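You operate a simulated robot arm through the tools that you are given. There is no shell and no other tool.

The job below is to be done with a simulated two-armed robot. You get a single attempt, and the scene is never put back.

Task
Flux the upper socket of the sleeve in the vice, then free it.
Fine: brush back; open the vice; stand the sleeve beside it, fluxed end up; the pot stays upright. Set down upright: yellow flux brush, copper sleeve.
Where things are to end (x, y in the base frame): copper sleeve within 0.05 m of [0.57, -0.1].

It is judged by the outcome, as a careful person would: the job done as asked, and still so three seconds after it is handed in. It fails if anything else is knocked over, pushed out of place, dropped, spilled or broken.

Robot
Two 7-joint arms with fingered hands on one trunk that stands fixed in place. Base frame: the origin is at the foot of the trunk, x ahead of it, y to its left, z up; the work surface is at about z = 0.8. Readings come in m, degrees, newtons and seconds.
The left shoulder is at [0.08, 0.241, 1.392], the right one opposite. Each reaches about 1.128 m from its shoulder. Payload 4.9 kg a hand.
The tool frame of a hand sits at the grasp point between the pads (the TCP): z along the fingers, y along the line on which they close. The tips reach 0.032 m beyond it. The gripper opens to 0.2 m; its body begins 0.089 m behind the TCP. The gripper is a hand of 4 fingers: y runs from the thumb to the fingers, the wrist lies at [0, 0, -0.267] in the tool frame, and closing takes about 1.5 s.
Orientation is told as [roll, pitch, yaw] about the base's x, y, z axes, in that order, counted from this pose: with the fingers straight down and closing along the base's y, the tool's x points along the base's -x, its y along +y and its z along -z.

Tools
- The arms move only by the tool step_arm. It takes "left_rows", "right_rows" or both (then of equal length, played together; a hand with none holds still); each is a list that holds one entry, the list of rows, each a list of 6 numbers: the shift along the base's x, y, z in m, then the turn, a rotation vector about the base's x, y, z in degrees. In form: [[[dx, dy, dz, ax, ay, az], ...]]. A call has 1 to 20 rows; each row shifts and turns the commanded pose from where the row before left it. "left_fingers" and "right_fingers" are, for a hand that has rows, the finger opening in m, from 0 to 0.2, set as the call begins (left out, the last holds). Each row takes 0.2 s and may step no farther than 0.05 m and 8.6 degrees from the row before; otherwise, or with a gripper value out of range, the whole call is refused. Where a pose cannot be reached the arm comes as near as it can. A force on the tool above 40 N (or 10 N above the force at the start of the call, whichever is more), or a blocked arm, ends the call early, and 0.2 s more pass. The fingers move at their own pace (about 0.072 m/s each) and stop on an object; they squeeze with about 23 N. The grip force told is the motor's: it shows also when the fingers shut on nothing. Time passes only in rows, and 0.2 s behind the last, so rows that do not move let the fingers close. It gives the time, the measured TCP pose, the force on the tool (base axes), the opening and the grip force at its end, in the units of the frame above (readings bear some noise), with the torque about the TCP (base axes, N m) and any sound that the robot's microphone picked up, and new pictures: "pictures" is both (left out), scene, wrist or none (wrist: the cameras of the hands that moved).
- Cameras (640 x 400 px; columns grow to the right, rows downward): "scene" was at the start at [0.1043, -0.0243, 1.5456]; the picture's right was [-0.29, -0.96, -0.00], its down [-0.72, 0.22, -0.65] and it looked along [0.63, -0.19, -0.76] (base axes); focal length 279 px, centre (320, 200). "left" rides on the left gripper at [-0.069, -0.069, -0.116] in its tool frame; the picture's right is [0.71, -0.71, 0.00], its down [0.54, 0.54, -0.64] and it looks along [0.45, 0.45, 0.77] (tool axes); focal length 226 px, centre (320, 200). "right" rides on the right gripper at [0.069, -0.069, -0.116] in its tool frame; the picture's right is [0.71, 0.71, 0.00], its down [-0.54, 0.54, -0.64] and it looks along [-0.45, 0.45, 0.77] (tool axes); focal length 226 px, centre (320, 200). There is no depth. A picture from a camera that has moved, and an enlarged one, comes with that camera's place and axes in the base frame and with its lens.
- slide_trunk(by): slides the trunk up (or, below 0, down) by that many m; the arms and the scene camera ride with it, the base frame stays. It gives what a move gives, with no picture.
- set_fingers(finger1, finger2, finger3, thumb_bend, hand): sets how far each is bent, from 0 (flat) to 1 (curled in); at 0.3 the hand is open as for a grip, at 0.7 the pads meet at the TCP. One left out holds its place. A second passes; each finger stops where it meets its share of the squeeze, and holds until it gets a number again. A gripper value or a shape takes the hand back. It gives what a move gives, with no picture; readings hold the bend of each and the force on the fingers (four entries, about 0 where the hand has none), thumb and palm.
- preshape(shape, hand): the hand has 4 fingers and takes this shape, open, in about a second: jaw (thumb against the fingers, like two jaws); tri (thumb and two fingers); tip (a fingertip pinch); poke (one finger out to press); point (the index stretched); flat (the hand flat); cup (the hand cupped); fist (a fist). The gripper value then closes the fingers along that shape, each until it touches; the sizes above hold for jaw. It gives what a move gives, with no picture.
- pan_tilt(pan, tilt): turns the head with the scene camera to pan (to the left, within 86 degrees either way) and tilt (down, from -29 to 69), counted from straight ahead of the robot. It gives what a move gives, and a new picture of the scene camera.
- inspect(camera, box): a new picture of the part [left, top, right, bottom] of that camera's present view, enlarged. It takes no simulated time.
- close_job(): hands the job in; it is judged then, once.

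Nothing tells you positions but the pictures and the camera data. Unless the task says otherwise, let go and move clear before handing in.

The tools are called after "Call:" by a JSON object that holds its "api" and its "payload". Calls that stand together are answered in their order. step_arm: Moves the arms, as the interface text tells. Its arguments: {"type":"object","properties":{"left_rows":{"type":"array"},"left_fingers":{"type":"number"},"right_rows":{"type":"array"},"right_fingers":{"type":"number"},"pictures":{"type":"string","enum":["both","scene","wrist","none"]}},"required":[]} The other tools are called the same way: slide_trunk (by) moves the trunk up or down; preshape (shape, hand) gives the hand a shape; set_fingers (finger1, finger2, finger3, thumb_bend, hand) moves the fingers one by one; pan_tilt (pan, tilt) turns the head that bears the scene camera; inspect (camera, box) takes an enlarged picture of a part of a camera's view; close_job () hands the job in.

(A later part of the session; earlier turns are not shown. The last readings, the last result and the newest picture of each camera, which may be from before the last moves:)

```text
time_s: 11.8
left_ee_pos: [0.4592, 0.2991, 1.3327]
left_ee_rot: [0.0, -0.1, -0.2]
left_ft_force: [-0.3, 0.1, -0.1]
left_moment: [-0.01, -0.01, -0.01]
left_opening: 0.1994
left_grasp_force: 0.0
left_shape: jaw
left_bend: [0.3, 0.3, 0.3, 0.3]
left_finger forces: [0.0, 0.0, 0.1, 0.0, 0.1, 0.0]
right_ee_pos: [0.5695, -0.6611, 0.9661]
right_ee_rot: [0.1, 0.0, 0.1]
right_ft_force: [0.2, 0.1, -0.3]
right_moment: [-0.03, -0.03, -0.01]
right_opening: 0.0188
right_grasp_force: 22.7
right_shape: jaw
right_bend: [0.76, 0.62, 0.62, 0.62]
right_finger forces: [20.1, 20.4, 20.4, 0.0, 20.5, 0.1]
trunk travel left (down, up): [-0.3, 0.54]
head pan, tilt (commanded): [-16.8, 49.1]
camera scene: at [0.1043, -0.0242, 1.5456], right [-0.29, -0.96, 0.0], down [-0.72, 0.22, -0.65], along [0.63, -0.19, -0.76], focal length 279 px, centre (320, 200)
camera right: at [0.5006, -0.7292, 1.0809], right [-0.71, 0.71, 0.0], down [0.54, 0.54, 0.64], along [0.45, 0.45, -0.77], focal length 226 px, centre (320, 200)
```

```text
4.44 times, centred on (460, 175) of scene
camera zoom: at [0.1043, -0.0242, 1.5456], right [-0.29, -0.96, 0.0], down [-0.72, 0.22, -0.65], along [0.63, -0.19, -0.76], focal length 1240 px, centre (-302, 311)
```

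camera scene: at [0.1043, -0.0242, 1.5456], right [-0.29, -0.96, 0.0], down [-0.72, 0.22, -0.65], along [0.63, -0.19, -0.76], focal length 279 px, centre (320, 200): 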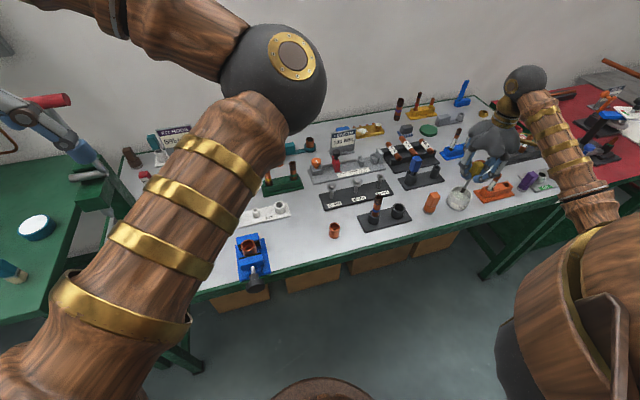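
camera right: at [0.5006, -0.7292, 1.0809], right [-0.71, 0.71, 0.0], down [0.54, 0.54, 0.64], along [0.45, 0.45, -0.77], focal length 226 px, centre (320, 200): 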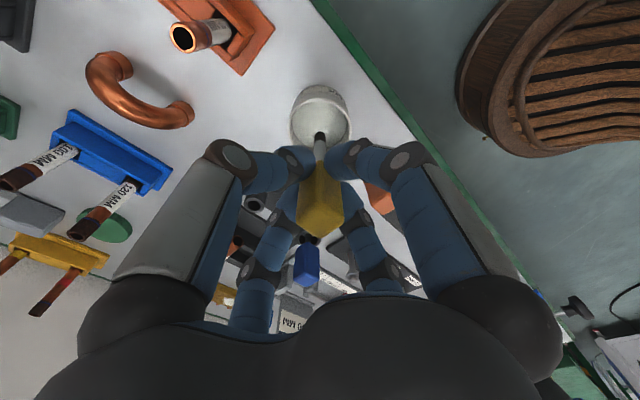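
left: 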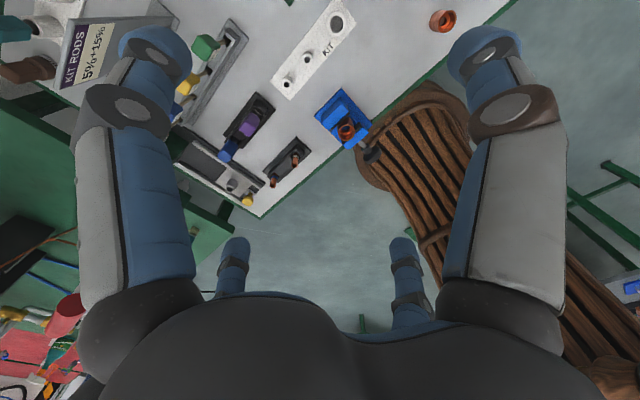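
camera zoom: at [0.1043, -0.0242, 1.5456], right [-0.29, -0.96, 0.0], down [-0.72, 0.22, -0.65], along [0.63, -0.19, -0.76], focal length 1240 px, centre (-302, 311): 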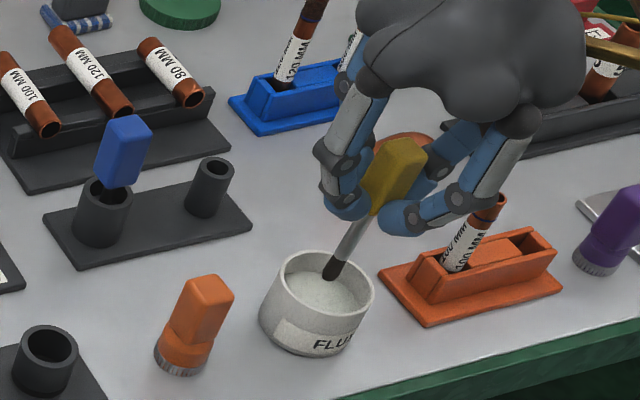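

The brush tip is centred over the pot's mouth. I'll lower it into the flux.

Call:
{"api": "step_arm", "payload": {"right_rows": [[[0, 0, -0.02, 0, 0, 0], [0, 0, -0.015, 0, 0, 0], [0, 0, -0.005, 0, 0, 0], [0, 0, 0, 0, 0, 0]]], "pictures": "both"}}

Call:
{"api": "inspect", "payload": {"camera": "right", "box": [260, 80, 380, 180]}}

Call:
{"api": "inspect", "payload": {"camera": "scene", "box": [430, 150, 490, 220]}}

```text
time_s: 12.6
left_ee_pos: [0.4567, 0.3002, 1.3331]
left_ee_rot: [-0.2, -0.1, -0.1]
left_ft_force: [0.2, -0.7, -0.6]
left_moment: [0.05, 0.05, 0.02]
left_opening: 0.2
left_grasp_force: 0.1
left_shape: jaw
left_bend: [0.3, 0.3, 0.3, 0.3]
left_finger forces: [0.0, 0.0, 0.1, 0.1, 0.0, 0.0]
right_ee_pos: [0.5711, -0.6637, 0.9352]
right_ee_rot: [-0.6, -0.8, 0.0]
right_ft_force: [-1.0, 0.1, 40.2]
right_moment: [0.16, 0.15, 0.03]
right_opening: 0.0198
right_grasp_force: 23.1
right_shape: jaw
right_bend: [0.76, 0.76, 0.76, 0.62]
right_finger forces: [28.9, 30.6, 27.3, 0.0, 27.8, 0.0]
trunk travel left (down, up): [-0.3, 0.54]
head pan, tilt (commanded): [-16.8, 49.1]
stopped in row 4 (right hand): the force on the tool passed its limit at 44 N (the readings are from after the stop); the commanded pose is now the measured one
camera scene: at [0.1027, -0.0222, 1.5461], right [-0.29, -0.96, 0.0], down [-0.72, 0.22, -0.66], along [0.63, -0.19, -0.76], focal length 279 px, centre (320, 200)
camera right: at [0.5004, -0.7303, 1.0513], right [-0.71, 0.71, -0.01], down [0.53, 0.55, 0.64], along [0.46, 0.45, -0.76], focal length 226 px, centre (320, 200)
```

scene: 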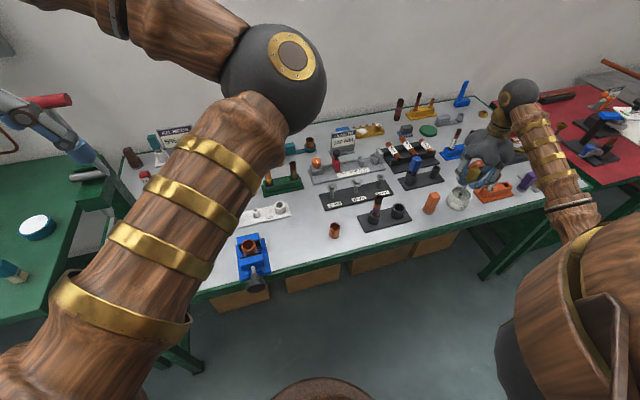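
right: 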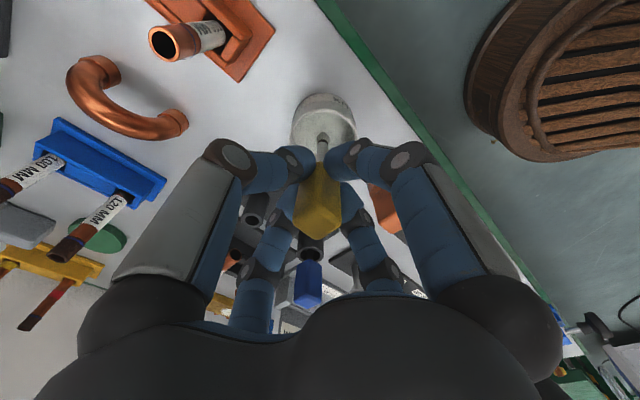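

```text
4.00 times, centred on (320, 130) of right
camera zoom: at [0.5004, -0.7303, 1.0513], right [-0.71, 0.71, -0.01], down [0.53, 0.55, 0.64], along [0.46, 0.45, -0.76], focal length 904 px, centre (320, 480)
```

zoom: 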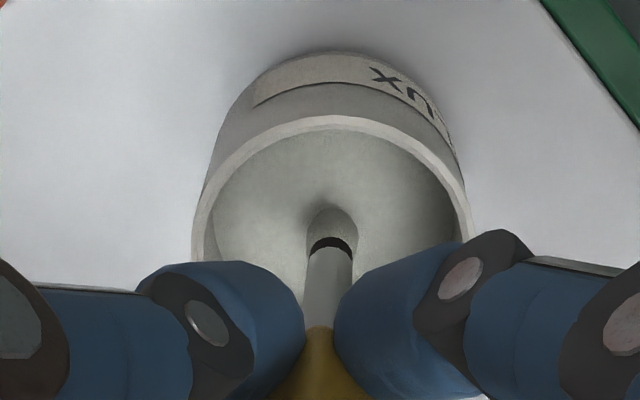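

```text
5.71 times, centred on (460, 185) of scene
camera zoom: at [0.1027, -0.0222, 1.5461], right [-0.29, -0.96, 0.0], down [-0.72, 0.22, -0.66], along [0.63, -0.19, -0.76], focal length 1595 px, centre (-480, 286)
```

zoom: 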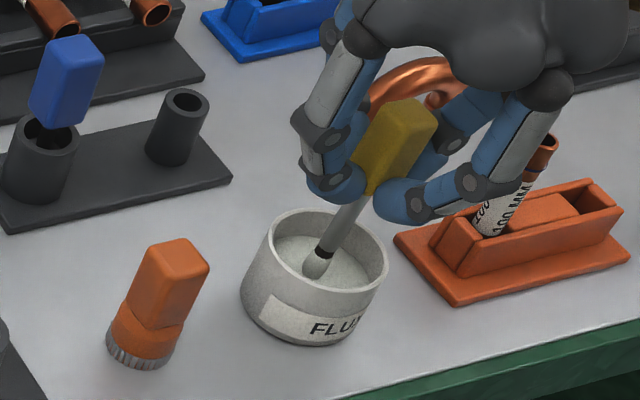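

The bristles are now white with flux, and the contact was firm; I'll lift straight off at once and go high.

Call:
{"api": "step_arm", "payload": {"right_rows": [[[0, 0, 0.01, 0, 0, 0], [0, 0, 0.02, 0, 0, 0], [0, 0, 0.03, 0, 0, 0], [0, 0, 0.04, 0, 0, 0], [0, 0, 0.04, 0, 0, 0], [0, 0, 0.03, 0, 0, 0], [0, 0, 0, 0, 0, 0]]], "pictures": "both"}}

Call:
{"api": "inspect", "payload": {"camera": "right", "box": [260, 100, 380, 240]}}

Call:
{"api": "inspect", "payload": {"camera": "scene", "box": [420, 90, 530, 220]}}

```text
time_s: 14.2
left_ee_pos: [0.4607, 0.2981, 1.3332]
left_ee_rot: [-0.1, 0.0, 0.0]
left_ft_force: [-0.6, -0.4, -1.1]
left_moment: [-0.01, -0.01, -0.01]
left_opening: 0.1998
left_grasp_force: 0.2
left_shape: jaw
left_bend: [0.3, 0.3, 0.3, 0.3]
left_finger forces: [0.1, 0.0, 0.1, 0.1, 0.0, 0.0]
right_ee_pos: [0.5703, -0.6656, 1.0993]
right_ee_rot: [-0.2, -0.3, 0.0]
right_ft_force: [-0.4, 0.9, 0.0]
right_moment: [0.02, 0.0, -0.01]
right_opening: 0.0194
right_grasp_force: 23.0
right_shape: jaw
right_bend: [0.76, 0.76, 0.76, 0.62]
right_finger forces: [22.9, 22.8, 23.5, 0.0, 22.9, 0.0]
trunk travel left (down, up): [-0.3, 0.54]
head pan, tilt (commanded): [-16.8, 49.1]
camera scene: at [0.1049, -0.0249, 1.5455], right [-0.29, -0.96, 0.0], down [-0.72, 0.22, -0.65], along [0.63, -0.19, -0.76], focal length 279 px, centre (320, 200)
camera right: at [0.5026, -0.7335, 1.2147], right [-0.71, 0.71, -0.01], down [0.54, 0.54, 0.64], along [0.46, 0.45, -0.77], focal length 226 px, centre (320, 200)
```

scene: 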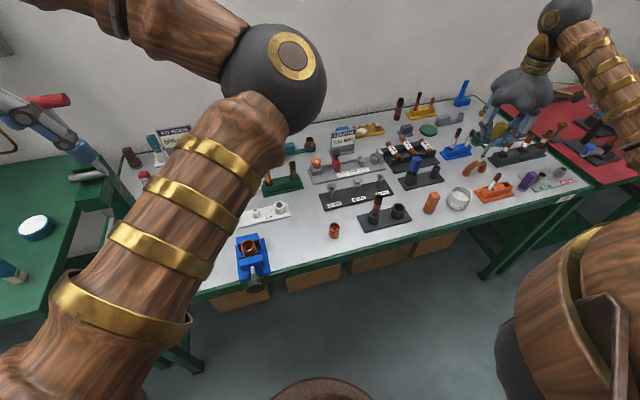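
right: 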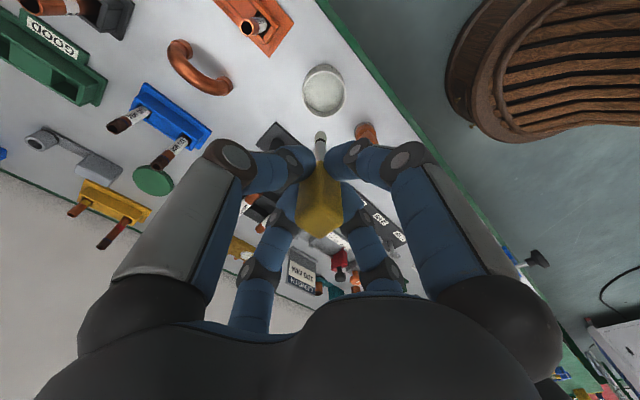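

```text
2.86 times, centred on (320, 170) of right
camera zoom: at [0.5026, -0.7335, 1.2147], right [-0.71, 0.71, -0.01], down [0.54, 0.54, 0.64], along [0.46, 0.45, -0.77], focal length 646 px, centre (320, 286)
```

zoom: 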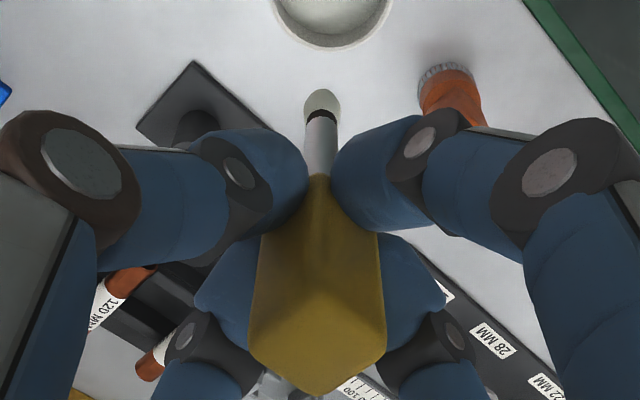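

```text
3.08 times, centred on (475, 155) of scene
camera zoom: at [0.1049, -0.0249, 1.5455], right [-0.29, -0.96, 0.0], down [-0.72, 0.22, -0.65], along [0.63, -0.19, -0.76], focal length 859 px, centre (-157, 338)
```

zoom: 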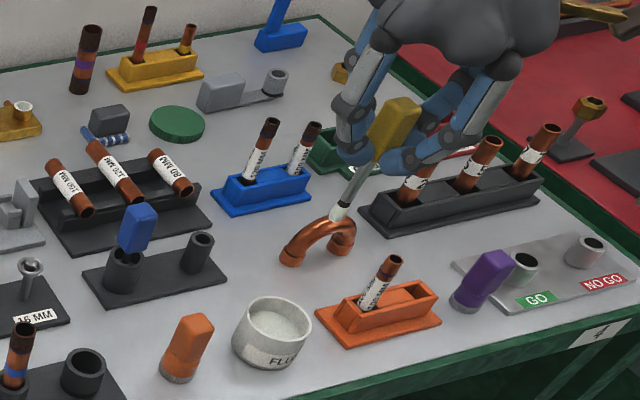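

The brush sits unchanged in the grip with flux on it. The left elbow overhangs the vice, so before carrying the brush there I'll look to the left and find room to park the left arm.

Call:
{"api": "pan_tilt", "payload": {"pan": 30, "tilt": 40}}

```text
time_s: 15.4
left_ee_pos: [0.4586, 0.298, 1.3328]
left_ee_rot: [0.0, 0.0, 0.0]
left_ft_force: [0.8, 0.8, -0.6]
left_moment: [-0.02, 0.01, -0.02]
left_opening: 0.2
left_grasp_force: 0.0
left_shape: jaw
left_bend: [0.3, 0.3, 0.3, 0.3]
left_finger forces: [0.0, 0.0, 0.1, 0.0, 0.0, 0.1]
right_ee_pos: [0.5704, -0.6649, 1.0997]
right_ee_rot: [-0.3, -0.4, -0.1]
right_ft_force: [-0.5, -0.1, -0.8]
right_moment: [0.01, 0.01, 0.0]
right_opening: 0.0192
right_grasp_force: 23.0
right_shape: jaw
right_bend: [0.76, 0.76, 0.76, 0.62]
right_finger forces: [22.9, 22.7, 23.5, 0.0, 23.0, 0.1]
trunk travel left (down, up): [-0.3, 0.54]
head pan, tilt (commanded): [30.0, 40.0]
camera scene: at [0.1037, 0.0405, 1.5586], right [0.5, -0.87, 0.0], down [-0.56, -0.32, -0.77], along [0.66, 0.38, -0.64], focal length 279 px, centre (320, 200)
```

scene: 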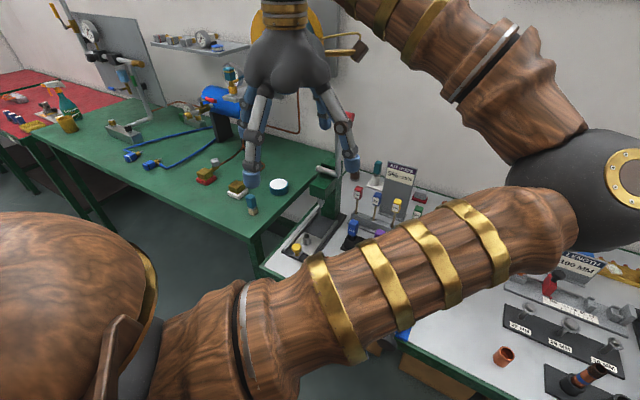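

The left elbow hangs near [0.32, -0.05, 1.44], in the right arm's way. The space to the left above the green table is free at that height, so I'll move the left hand out there.

Call:
{"api": "step_arm", "payload": {"left_rows": [[[-0.01, 0.04, 0, 0, 0, 0], [-0.01, 0.04, 0, 0, 0, 0], [-0.01, 0.04, 0, 0, 0, 0], [-0.01, 0.04, 0, 0, 0, 0], [-0.01, 0.04, 0, 0, 0, 0], [-0.01, 0.04, 0, 0, 0, 0], [-0.01, 0.04, 0, 0, 0, 0], [-0.01, 0.04, 0, 0, 0, 0]]], "pictures": "scene"}}

```text
time_s: 17.2
left_ee_pos: [0.3774, 0.6227, 1.3355]
left_ee_rot: [-0.1, 0.1, -0.1]
left_ft_force: [0.2, 0.4, 0.0]
left_moment: [-0.08, -0.01, 0.01]
left_opening: 0.1996
left_grasp_force: 0.0
left_shape: jaw
left_bend: [0.3, 0.3, 0.3, 0.3]
left_finger forces: [0.0, 0.1, 0.0, 0.0, 0.0, 0.1]
right_ee_pos: [0.5711, -0.6627, 1.1001]
right_ee_rot: [-0.3, -0.4, 0.0]
right_ft_force: [-0.9, 0.6, -0.3]
right_moment: [-0.03, -0.03, 0.0]
right_opening: 0.0196
right_grasp_force: 23.3
right_shape: jaw
right_bend: [0.76, 0.76, 0.76, 0.62]
right_finger forces: [22.9, 22.8, 23.4, 0.0, 23.0, 0.0]
trunk travel left (down, up): [-0.3, 0.54]
head pan, tilt (commanded): [30.0, 40.0]
camera scene: at [0.103, 0.0438, 1.5586], right [0.5, -0.87, 0.0], down [-0.56, -0.32, -0.77], along [0.66, 0.38, -0.64], focal length 279 px, centre (320, 200)
```

scene: 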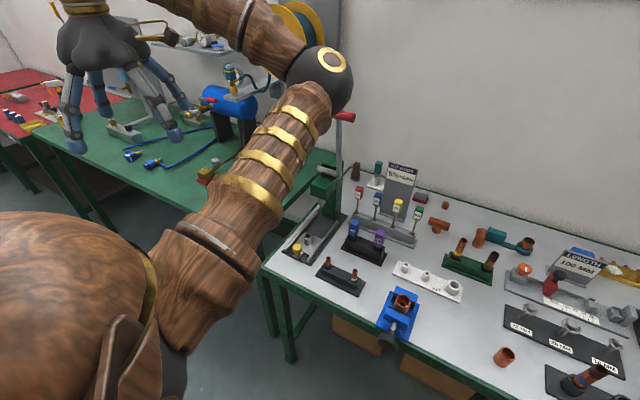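

The vice is in full view now. I'll zoom in on it to pin down the sleeve and the knob.

Call:
{"api": "inspect", "payload": {"camera": "scene", "box": [360, 270, 440, 350]}}

Call:
{"api": "pan_tilt", "payload": {"pan": 5, "tilt": 58}}

Call:
{"api": "inspect", "payload": {"camera": "scene", "box": [260, 150, 380, 250]}}

```text
5.00 times, centred on (400, 310) of scene
camera zoom: at [0.103, 0.0438, 1.5586], right [0.5, -0.87, 0.0], down [-0.56, -0.32, -0.77], along [0.66, 0.38, -0.64], focal length 1395 px, centre (-80, -350)
```

zoom: 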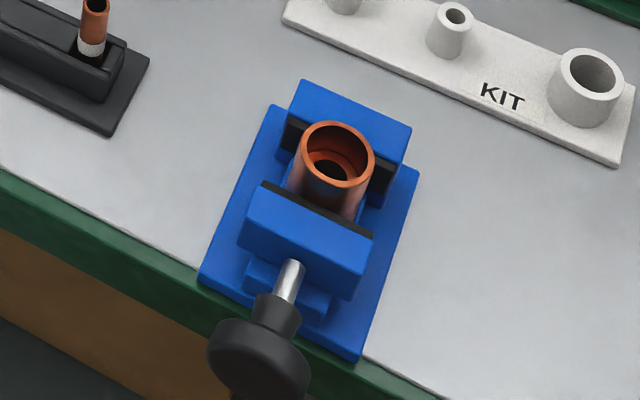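

```text
time_s: 18.1
left_ee_pos: [0.3792, 0.6195, 1.3367]
left_ee_rot: [-0.1, 0.0, 0.0]
left_ft_force: [1.1, -0.5, -0.1]
left_moment: [-0.01, 0.02, 0.0]
left_opening: 0.1997
left_grasp_force: 0.1
left_shape: jaw
left_bend: [0.3, 0.3, 0.3, 0.3]
left_finger forces: [0.1, 0.0, 0.0, 0.0, 0.0, 0.0]
right_ee_pos: [0.5704, -0.6639, 1.0984]
right_ee_rot: [-0.2, -0.3, -0.1]
right_ft_force: [-1.2, -1.0, -1.1]
right_moment: [-0.01, -0.03, 0.01]
right_opening: 0.0195
right_grasp_force: 22.5
right_shape: jaw
right_bend: [0.76, 0.76, 0.76, 0.62]
right_finger forces: [22.9, 22.6, 23.4, 0.1, 22.9, 0.1]
trunk travel left (down, up): [-0.3, 0.54]
head pan, tilt (commanded): [5.0, 58.0]
camera scene: at [0.0987, 0.0039, 1.5343], right [0.09, -1.0, 0.0], down [-0.84, -0.07, -0.53], along [0.53, 0.05, -0.85], focal length 279 px, centre (320, 200)
```

scene: 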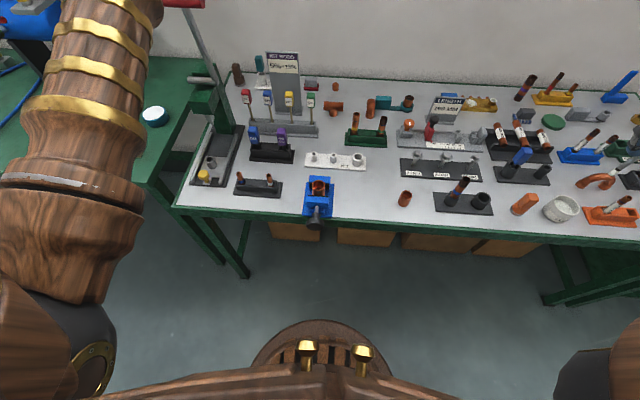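

```text
4.00 times, centred on (320, 200) of scene
camera zoom: at [0.0987, 0.0039, 1.5343], right [0.09, -1.0, 0.0], down [-0.84, -0.07, -0.53], along [0.53, 0.05, -0.85], focal length 1116 px, centre (320, 200)
```

zoom: 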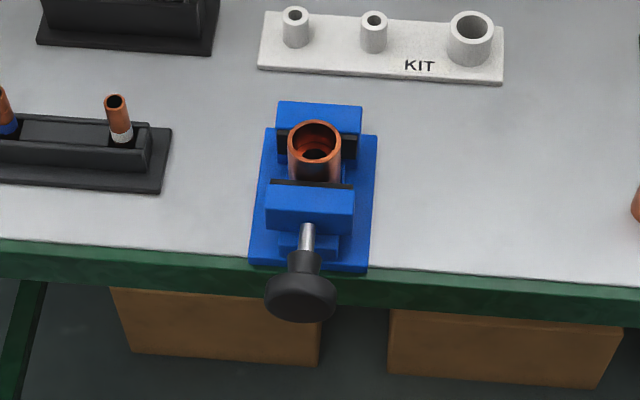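

The sleeve's rim comes out at about [0.5575, 0.049, 0.876], outer diameter about 0.04 m, with an inner stop below. I'll carry the brush high along the bench toward the vice in stages.

Call:
{"api": "step_arm", "payload": {"right_rows": [[[0, 0.045, 0.01, 0, 0, 0], [0, 0.045, 0.01, 0, 0, 0], [0, 0.045, 0, 0, 0, 0], [0, 0.045, 0, 0, 0, 0], [0, 0.045, 0, 0, 0, 0], [0, 0.045, 0, 0, 0, 0], [0, 0.045, 0, 0, 0, 0], [0, 0.045, 0, 0, 0, 0], [0, 0.045, 0, 0, 0, 0], [0, 0.045, 0, 0, 0, 0]]], "pictures": "both"}}

```text
time_s: 20.3
left_ee_pos: [0.3786, 0.622, 1.3358]
left_ee_rot: [-0.1, 0.0, -0.1]
left_ft_force: [0.7, -0.3, 0.4]
left_moment: [-0.03, 0.01, 0.03]
left_opening: 0.1999
left_grasp_force: 0.1
left_shape: jaw
left_bend: [0.3, 0.3, 0.3, 0.3]
left_finger forces: [0.0, 0.1, 0.0, 0.0, 0.1, 0.1]
right_ee_pos: [0.572, -0.2126, 1.1207]
right_ee_rot: [-0.4, -0.3, 0.0]
right_ft_force: [0.6, -0.7, -0.2]
right_moment: [0.01, 0.02, 0.0]
right_opening: 0.0196
right_grasp_force: 22.6
right_shape: jaw
right_bend: [0.76, 0.76, 0.76, 0.62]
right_finger forces: [21.8, 22.9, 22.8, 0.1, 22.8, 0.0]
trunk travel left (down, up): [-0.3, 0.54]
head pan, tilt (commanded): [5.0, 58.0]
camera scene: at [0.0995, 0.0067, 1.5341], right [0.09, -1.0, 0.0], down [-0.85, -0.07, -0.53], along [0.53, 0.04, -0.85], focal length 279 px, centre (320, 200)
camera right: at [0.5025, -0.2808, 1.2379], right [-0.71, 0.71, -0.01], down [0.54, 0.54, 0.64], along [0.46, 0.45, -0.77], focal length 226 px, centre (320, 200)
```

scene: 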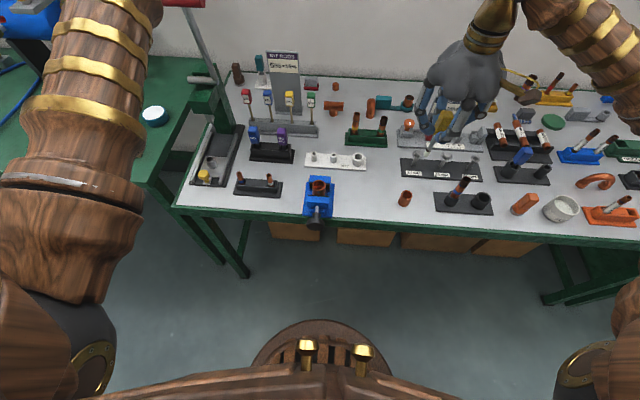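
right: 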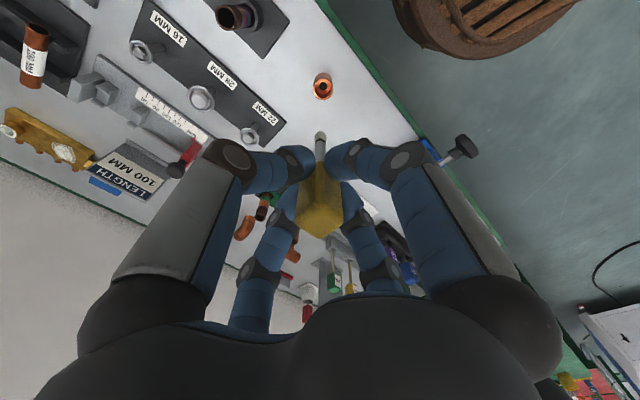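

The way is clear; going on to stand above the vice.

Call:
{"api": "step_arm", "payload": {"right_rows": [[[-0.002, 0.044, 0, 0, 0, 0], [-0.002, 0.044, 0, 0, 0, 0], [-0.002, 0.044, 0, 0, 0, 0], [-0.002, 0.044, 0, 0, 0, 0], [-0.003, 0.044, 0, 0, 0, 0], [-0.003, 0.041, 0, 0, 0, 0], [0, 0, 0, 0, 0, 0]]], "pictures": "both"}}

Call:
{"api": "inspect", "payload": {"camera": "right", "box": [260, 60, 380, 180]}}

Call:
{"api": "inspect", "payload": {"camera": "scene", "box": [260, 100, 400, 240]}}

```text
time_s: 21.9
left_ee_pos: [0.3779, 0.619, 1.3359]
left_ee_rot: [0.0, -0.1, -0.1]
left_ft_force: [0.2, -0.5, 0.2]
left_moment: [0.04, 0.0, -0.01]
left_opening: 0.1998
left_grasp_force: 0.1
left_shape: jaw
left_bend: [0.3, 0.3, 0.3, 0.3]
left_finger forces: [0.0, 0.0, 0.0, 0.0, 0.0, 0.0]
right_ee_pos: [0.5566, 0.0518, 1.1193]
right_ee_rot: [-0.2, -0.3, 0.0]
right_ft_force: [-0.4, -0.7, -0.2]
right_moment: [0.02, -0.03, 0.0]
right_opening: 0.0194
right_grasp_force: 23.4
right_shape: jaw
right_bend: [0.76, 0.76, 0.76, 0.62]
right_finger forces: [21.2, 22.9, 22.6, 0.0, 22.9, 0.0]
trunk travel left (down, up): [-0.3, 0.54]
head pan, tilt (commanded): [5.0, 58.0]
camera scene: at [0.0986, 0.0033, 1.5342], right [0.09, -1.0, 0.0], down [-0.84, -0.07, -0.53], along [0.53, 0.05, -0.85], focal length 279 px, centre (320, 200)
camera right: at [0.4878, -0.0174, 1.2355], right [-0.71, 0.71, -0.01], down [0.54, 0.54, 0.64], along [0.46, 0.45, -0.76], focal length 226 px, centre (320, 200)
```

scene: 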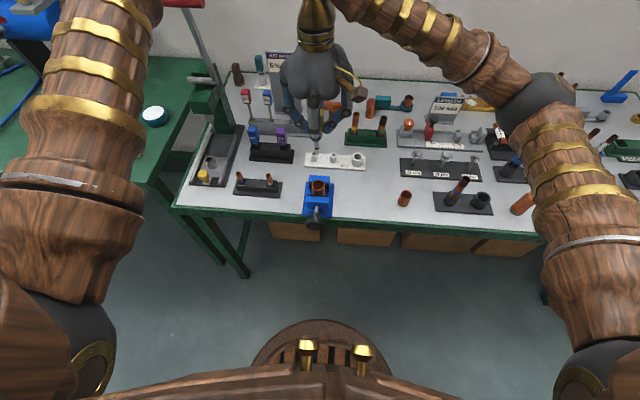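
right: 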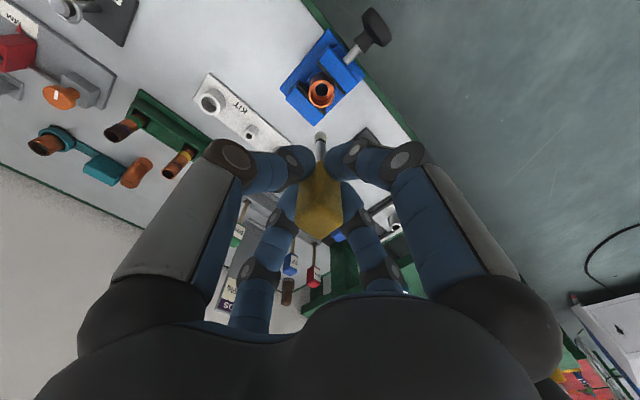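

```text
3.33 times, centred on (320, 120) of right
camera zoom: at [0.4878, -0.0174, 1.2355], right [-0.71, 0.71, -0.01], down [0.54, 0.54, 0.64], along [0.46, 0.45, -0.76], focal length 754 px, centre (320, 467)
```

zoom: 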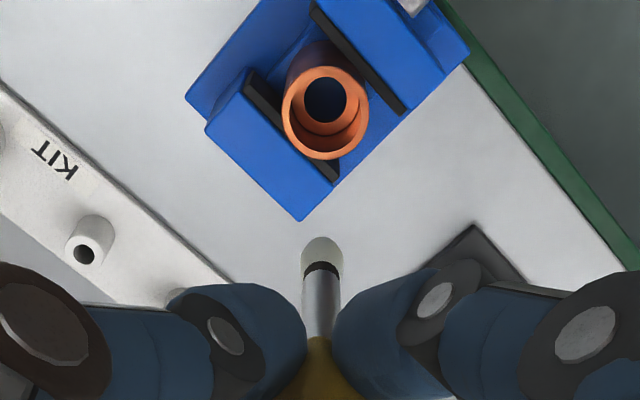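

```text
2.86 times, centred on (330, 170) of scene
camera zoom: at [0.0986, 0.0033, 1.5342], right [0.09, -1.0, 0.0], down [-0.84, -0.07, -0.53], along [0.53, 0.05, -0.85], focal length 797 px, centre (291, 286)
```

zoom: 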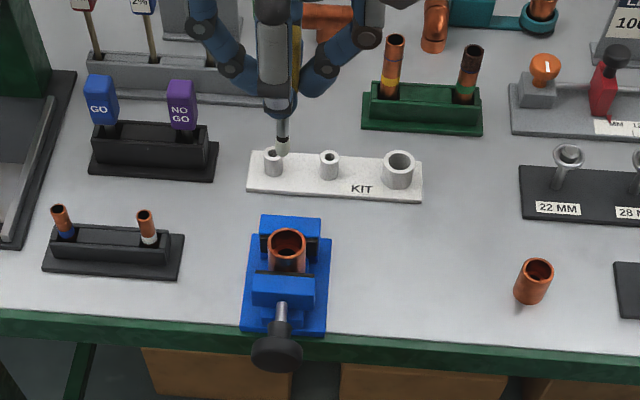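

The brush is nearly over the sleeve. I'll go down until the tip is just above the rim and check the centring.

Call:
{"api": "step_arm", "payload": {"right_rows": [[[0, -0.001, -0.035, 0, 0, 0], [0, 0, -0.035, 0, 0, 0], [0, 0, -0.03, 0, 0, 0], [0, 0, -0.015, 0, 0, 0], [0, 0, 0, 0, 0, 0]]], "pictures": "both"}}

Call:
{"api": "inspect", "payload": {"camera": "right", "box": [270, 80, 370, 180]}}

Call:
{"api": "inspect", "payload": {"camera": "scene", "box": [280, 130, 360, 230]}}

```text
time_s: 23.1
left_ee_pos: [0.3779, 0.6199, 1.3368]
left_ee_rot: [0.1, 0.0, 0.0]
left_ft_force: [-0.9, 0.2, 0.5]
left_moment: [0.01, -0.01, -0.02]
left_opening: 0.1998
left_grasp_force: 0.0
left_shape: jaw
left_bend: [0.3, 0.3, 0.3, 0.3]
left_finger forces: [0.1, 0.1, 0.1, 0.0, 0.0, 0.0]
right_ee_pos: [0.5569, 0.0489, 1.0041]
right_ee_rot: [-0.2, -0.3, 0.0]
right_ft_force: [0.1, -0.2, -0.9]
right_moment: [0.04, 0.0, 0.0]
right_opening: 0.0194
right_grasp_force: 23.2
right_shape: jaw
right_bend: [0.76, 0.76, 0.76, 0.62]
right_finger forces: [21.1, 23.0, 22.4, 0.0, 22.9, 0.1]
trunk travel left (down, up): [-0.3, 0.54]
head pan, tilt (commanded): [5.0, 58.0]
camera scene: at [0.0985, 0.0045, 1.5342], right [0.09, -1.0, 0.0], down [-0.84, -0.07, -0.53], along [0.53, 0.05, -0.85], focal length 279 px, centre (320, 200)
camera right: at [0.4881, -0.0195, 1.1211], right [-0.71, 0.71, -0.01], down [0.54, 0.54, 0.64], along [0.46, 0.45, -0.77], focal length 226 px, centre (320, 200)
```

scene: 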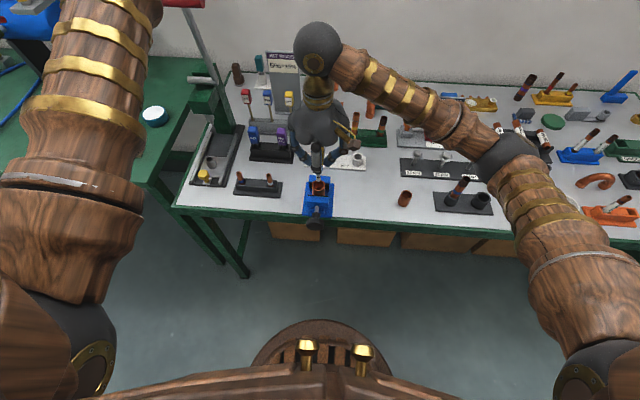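
right: 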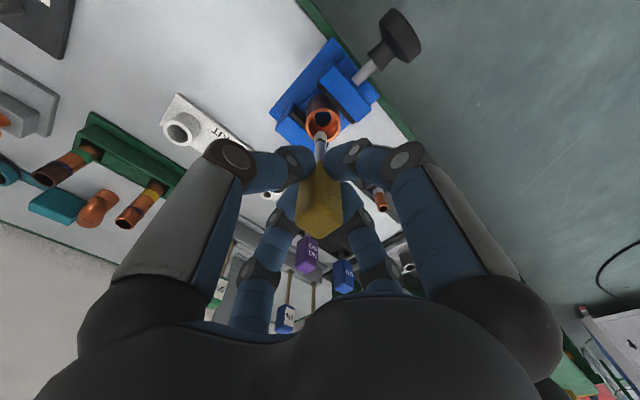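

```text
4.00 times, centred on (320, 130) of right
camera zoom: at [0.4881, -0.0195, 1.1211], right [-0.71, 0.71, -0.01], down [0.54, 0.54, 0.64], along [0.46, 0.45, -0.77], focal length 904 px, centre (320, 480)
```

zoom: 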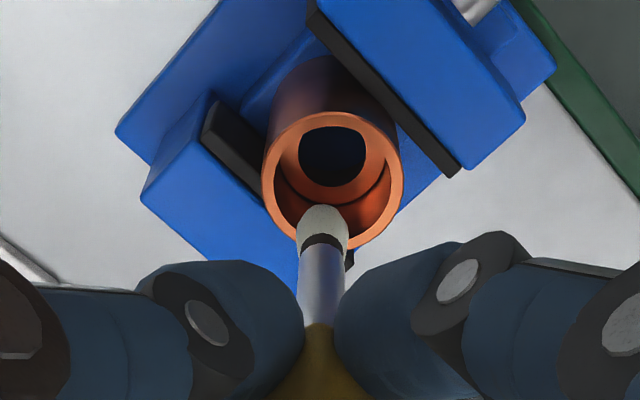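

```text
4.00 times, centred on (320, 180) of scene
camera zoom: at [0.0985, 0.0045, 1.5342], right [0.09, -1.0, 0.0], down [-0.84, -0.07, -0.53], along [0.53, 0.05, -0.85], focal length 1116 px, centre (320, 280)
```

zoom: 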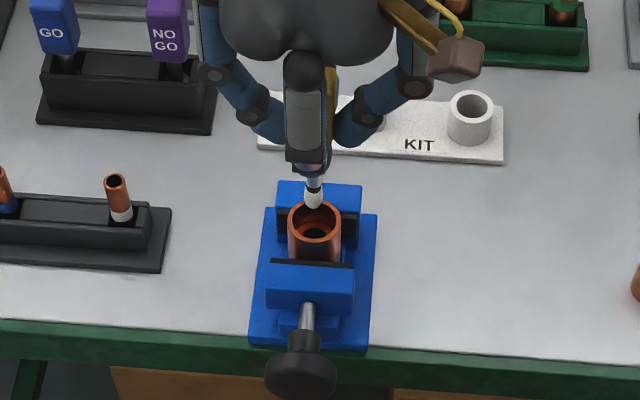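

The tip is centred above the socket, whose inner stop lies about 0.016 m below the rim. I'll lower the bristles about 0.012 m into the socket.

Call:
{"api": "step_arm", "payload": {"right_rows": [[[-0.0005, 0.001, -0.01, 0, 0, 0], [0, 0, -0.01, 0, 0, 0], [0, 0, -0.01, 0, 0, 0], [0, 0, 0, 0, 0, 0]]], "pictures": "both"}}

Call:
{"api": "inspect", "payload": {"camera": "right", "box": [280, 90, 360, 170]}}

Call:
{"api": "inspect", "payload": {"camera": "scene", "box": [300, 160, 340, 210]}}

```text
time_s: 24.1
left_ee_pos: [0.3778, 0.6212, 1.3355]
left_ee_rot: [0.0, 0.0, 0.0]
left_ft_force: [-0.4, -0.3, 0.2]
left_moment: [-0.01, 0.04, -0.01]
left_opening: 0.1998
left_grasp_force: 0.1
left_shape: jaw
left_bend: [0.3, 0.3, 0.3, 0.3]
left_finger forces: [0.0, 0.0, 0.0, 0.0, 0.1, 0.0]
right_ee_pos: [0.5563, 0.0499, 0.973]
right_ee_rot: [-0.3, -0.3, -0.1]
right_ft_force: [0.2, -0.1, -0.8]
right_moment: [0.0, -0.01, -0.01]
right_opening: 0.0195
right_grasp_force: 22.7
right_shape: jaw
right_bend: [0.76, 0.76, 0.76, 0.62]
right_finger forces: [21.1, 22.9, 22.4, 0.0, 22.9, 0.1]
trunk travel left (down, up): [-0.3, 0.54]
head pan, tilt (commanded): [5.0, 58.0]
camera scene: at [0.0986, 0.0046, 1.5342], right [0.09, -1.0, 0.0], down [-0.84, -0.07, -0.53], along [0.53, 0.05, -0.85], focal length 279 px, centre (320, 200)
camera right: at [0.4878, -0.0191, 1.0902], right [-0.71, 0.71, -0.01], down [0.54, 0.54, 0.64], along [0.46, 0.45, -0.77], focal length 226 px, centre (320, 200)
```

scene: 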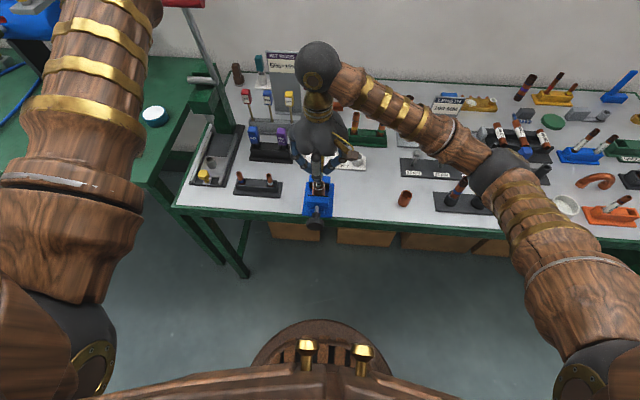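
right: 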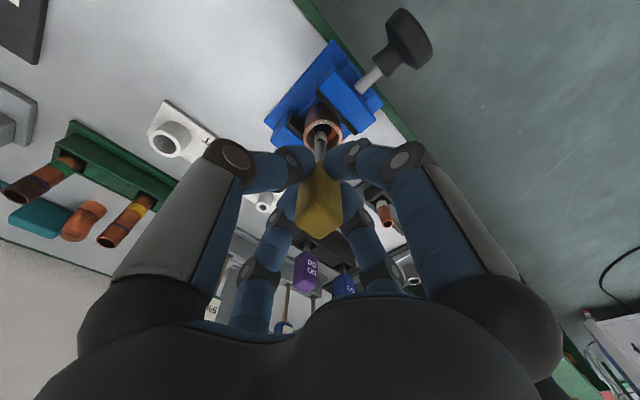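

```text
5.00 times, centred on (320, 130) of right
camera zoom: at [0.4878, -0.0191, 1.0902], right [-0.71, 0.71, -0.01], down [0.54, 0.54, 0.64], along [0.46, 0.45, -0.77], focal length 1130 px, centre (320, 550)
```

zoom: 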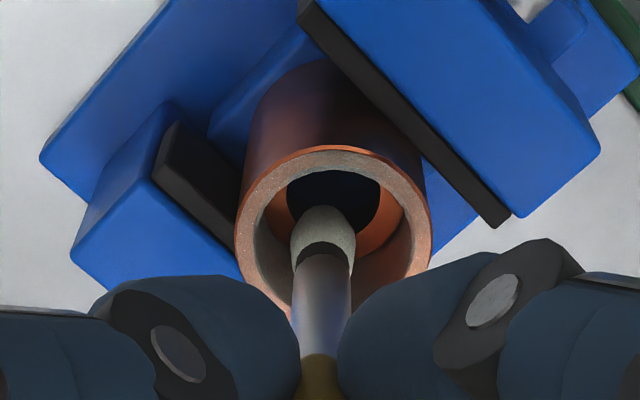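

```text
8.00 times, centred on (320, 185) of scene
camera zoom: at [0.0986, 0.0046, 1.5342], right [0.09, -1.0, 0.0], down [-0.84, -0.07, -0.53], along [0.53, 0.05, -0.85], focal length 2232 px, centre (320, 320)
```

zoom: 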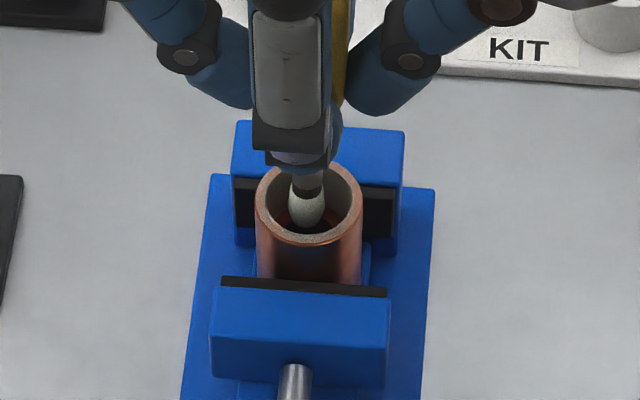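

The socket wall has already taken a frosted flux coat. I'll swirl gently once round inside so all of the wall gets it, then come back to the centre.

Call:
{"api": "step_arm", "payload": {"right_rows": [[[0.007, 0, 0, 0, 0, 0], [-0.002, 0.005, 0, 0, 0, 0], [-0.005, 0.002, 0, 0, 0, 0], [-0.005, -0.002, 0, 0, 0, 0], [-0.002, -0.005, 0, 0, 0, 0], [0.002, -0.005, 0, 0, 0, 0], [0.005, -0.002, 0, 0, 0, 0], [0.005, 0.002, 0, 0, 0, 0], [0.002, 0.005, 0, 0, 0, 0], [-0.007, 0, 0, 0, 0, 0], [0, 0, 0, 0, 0, 0]]], "pictures": "none"}}

Call:
{"api": "inspect", "payload": {"camera": "right", "box": [280, 90, 360, 170]}}

Call:
{"api": "inspect", "payload": {"camera": "scene", "box": [300, 160, 340, 210]}}

```text
time_s: 26.5
left_ee_pos: [0.3793, 0.6208, 1.3375]
left_ee_rot: [0.0, 0.0, 0.0]
left_ft_force: [0.8, 0.1, -0.1]
left_moment: [-0.01, 0.02, 0.0]
left_opening: 0.1996
left_grasp_force: 0.0
left_shape: jaw
left_bend: [0.3, 0.3, 0.3, 0.3]
left_finger forces: [0.0, 0.0, 0.1, 0.0, 0.1, 0.0]
right_ee_pos: [0.555, 0.048, 0.973]
right_ee_rot: [-0.2, -0.3, -0.1]
right_ft_force: [1.4, 0.3, -0.5]
right_moment: [-0.02, 0.0, 0.01]
right_opening: 0.0197
right_grasp_force: 23.4
right_shape: jaw
right_bend: [0.76, 0.76, 0.76, 0.62]
right_finger forces: [21.0, 22.9, 22.3, 0.1, 22.9, 0.0]
trunk travel left (down, up): [-0.3, 0.54]
head pan, tilt (commanded): [5.0, 58.0]
```

```text
5.00 times, centred on (320, 130) of right
camera zoom: at [0.487, -0.02, 1.0894], right [-0.71, 0.71, -0.01], down [0.54, 0.54, 0.64], along [0.46, 0.45, -0.77], focal length 1130 px, centre (320, 550)
```

zoom: 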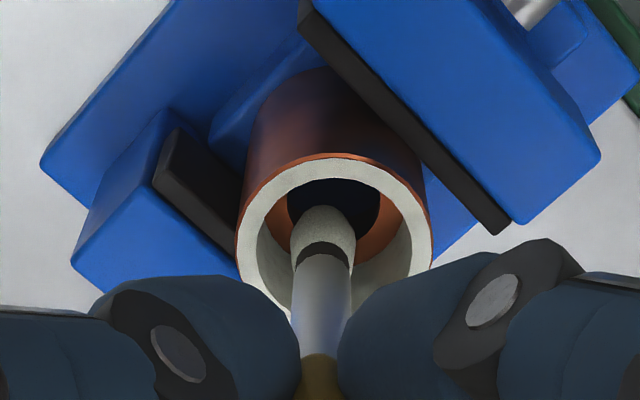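

```text
8.00 times, centred on (320, 185) of scene
camera zoom: at [0.0988, 0.0047, 1.5342], right [0.09, -1.0, 0.0], down [-0.85, -0.07, -0.53], along [0.53, 0.05, -0.85], focal length 2232 px, centre (320, 320)
```

zoom: 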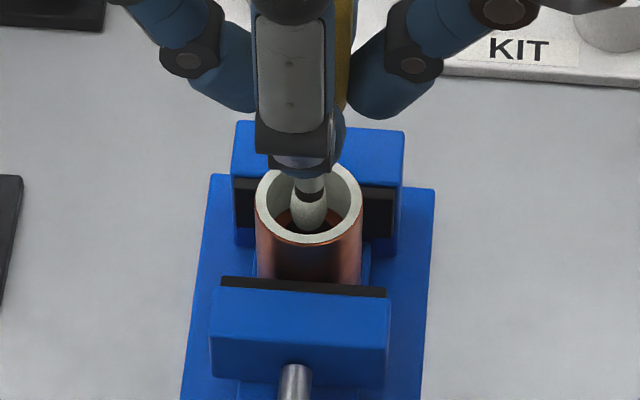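

The coat turned solid white with the swirl. One more turn to be sure it is complete.

Call:
{"api": "step_arm", "payload": {"right_rows": [[[0.007, 0.001, 0, 0, 0, 0], [-0.002, 0.005, 0, 0, 0, 0], [-0.005, 0.002, 0, 0, 0, 0], [-0.005, -0.002, 0, 0, 0, 0], [-0.002, -0.005, 0, 0, 0, 0], [0.002, -0.005, 0, 0, 0, 0], [0.005, -0.002, 0, 0, 0, 0], [0.005, 0.002, 0, 0, 0, 0], [0.002, 0.005, 0, 0, 0, 0], [-0.007, 0, 0, 0, 0, 0], [0, 0, 0, 0, 0, 0]]], "pictures": "none"}}

Call:
{"api": "inspect", "payload": {"camera": "right", "box": [280, 90, 360, 170]}}

```text
time_s: 28.9
left_ee_pos: [0.3773, 0.6197, 1.336]
left_ee_rot: [0.0, 0.0, -0.1]
left_ft_force: [0.0, 0.1, -0.3]
left_moment: [-0.05, 0.0, 0.01]
left_opening: 0.1998
left_grasp_force: 0.0
left_shape: jaw
left_bend: [0.3, 0.3, 0.3, 0.3]
left_finger forces: [0.1, 0.0, 0.0, 0.0, 0.0, 0.1]
right_ee_pos: [0.555, 0.049, 0.9743]
right_ee_rot: [-0.3, -0.4, 0.0]
right_ft_force: [0.1, -0.4, -1.1]
right_moment: [-0.02, 0.0, -0.04]
right_opening: 0.0193
right_grasp_force: 22.5
right_shape: jaw
right_bend: [0.76, 0.76, 0.76, 0.62]
right_finger forces: [21.1, 22.9, 22.2, 0.0, 22.9, 0.0]
trunk travel left (down, up): [-0.3, 0.54]
head pan, tilt (commanded): [5.0, 58.0]
```

```text
5.00 times, centred on (320, 130) of right
camera zoom: at [0.487, -0.0176, 1.0908], right [-0.71, 0.71, -0.01], down [0.54, 0.54, 0.64], along [0.46, 0.45, -0.77], focal length 1130 px, centre (320, 550)
```

zoom: 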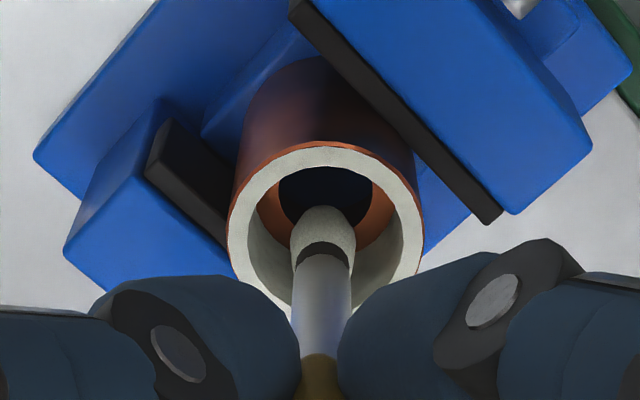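

The coat is complete. I'll draw the brush straight up out of the socket and check the sleeve.

Call:
{"api": "step_arm", "payload": {"right_rows": [[[0, 0, 0.01, 0, 0, 0], [0, 0, 0.02, 0, 0, 0], [0, 0, 0.03, 0, 0, 0], [0, 0, 0.04, 0, 0, 0], [0, 0, 0.04, 0, 0, 0], [0, 0, 0.025, 0, 0, 0]]], "pictures": "both"}}

Call:
{"api": "inspect", "payload": {"camera": "scene", "box": [280, 100, 380, 240]}}

Call:
{"api": "inspect", "payload": {"camera": "right", "box": [260, 40, 380, 180]}}

```text
time_s: 30.3
left_ee_pos: [0.3784, 0.6206, 1.3357]
left_ee_rot: [-0.1, 0.0, 0.0]
left_ft_force: [-0.5, -0.7, -0.4]
left_moment: [0.0, -0.03, 0.03]
left_opening: 0.2
left_grasp_force: 0.1
left_shape: jaw
left_bend: [0.3, 0.3, 0.3, 0.3]
left_finger forces: [0.1, 0.0, 0.0, 0.0, 0.0, 0.0]
right_ee_pos: [0.5556, 0.0508, 1.1424]
right_ee_rot: [-0.2, -0.2, 0.0]
right_ft_force: [-0.6, 0.4, -0.8]
right_moment: [-0.01, 0.0, 0.02]
right_opening: 0.0194
right_grasp_force: 23.0
right_shape: jaw
right_bend: [0.76, 0.76, 0.76, 0.62]
right_finger forces: [20.7, 23.0, 22.2, 0.0, 22.9, 0.0]
trunk travel left (down, up): [-0.3, 0.54]
head pan, tilt (commanded): [5.0, 58.0]
camera scene: at [0.0982, 0.0046, 1.5342], right [0.09, -1.0, 0.0], down [-0.84, -0.07, -0.53], along [0.53, 0.05, -0.85], focal length 279 px, centre (320, 200)
camera right: at [0.4871, -0.0174, 1.2582], right [-0.71, 0.71, -0.01], down [0.54, 0.54, 0.64], along [0.46, 0.45, -0.77], focal length 226 px, centre (320, 200)
```

scene: 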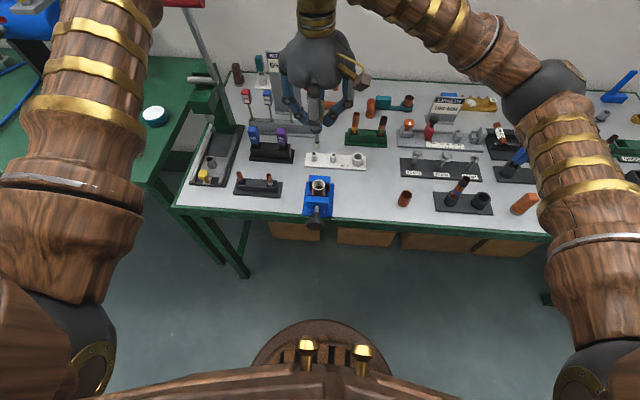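
right: 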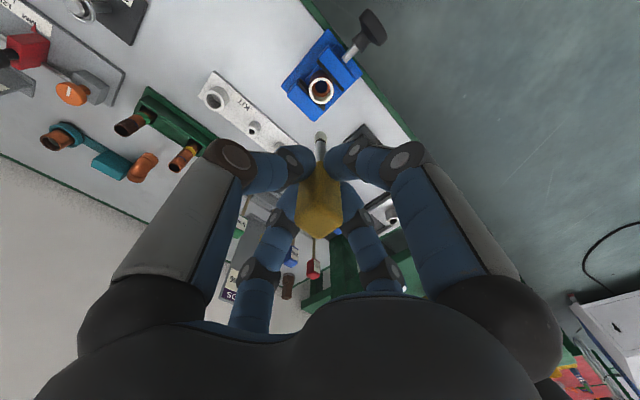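

```text
2.86 times, centred on (330, 170) of scene
camera zoom: at [0.0982, 0.0046, 1.5342], right [0.09, -1.0, 0.0], down [-0.84, -0.07, -0.53], along [0.53, 0.05, -0.85], focal length 797 px, centre (291, 286)
```

zoom: 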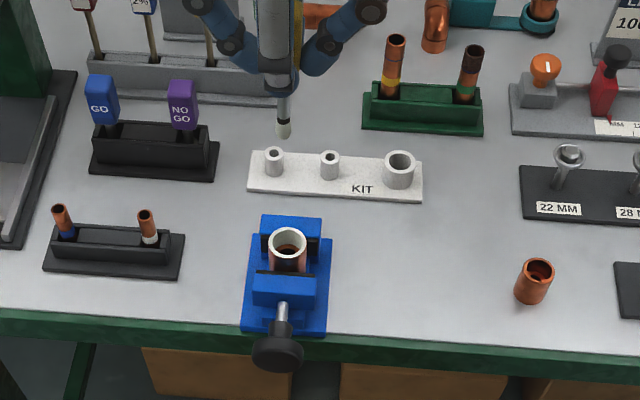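

```text
2.86 times, centred on (320, 110) of right
camera zoom: at [0.4871, -0.0174, 1.2582], right [-0.71, 0.71, -0.01], down [0.54, 0.54, 0.64], along [0.46, 0.45, -0.77], focal length 646 px, centre (320, 457)
```

zoom: 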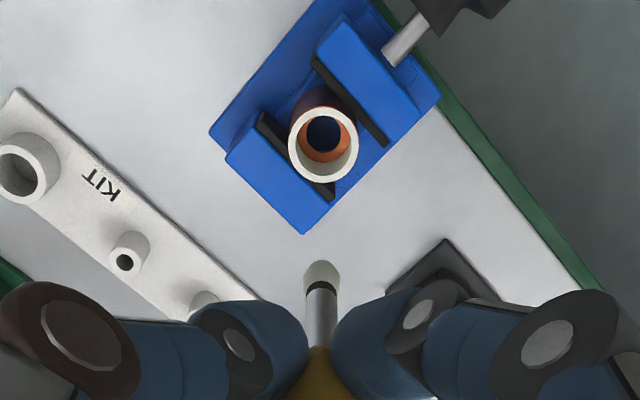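

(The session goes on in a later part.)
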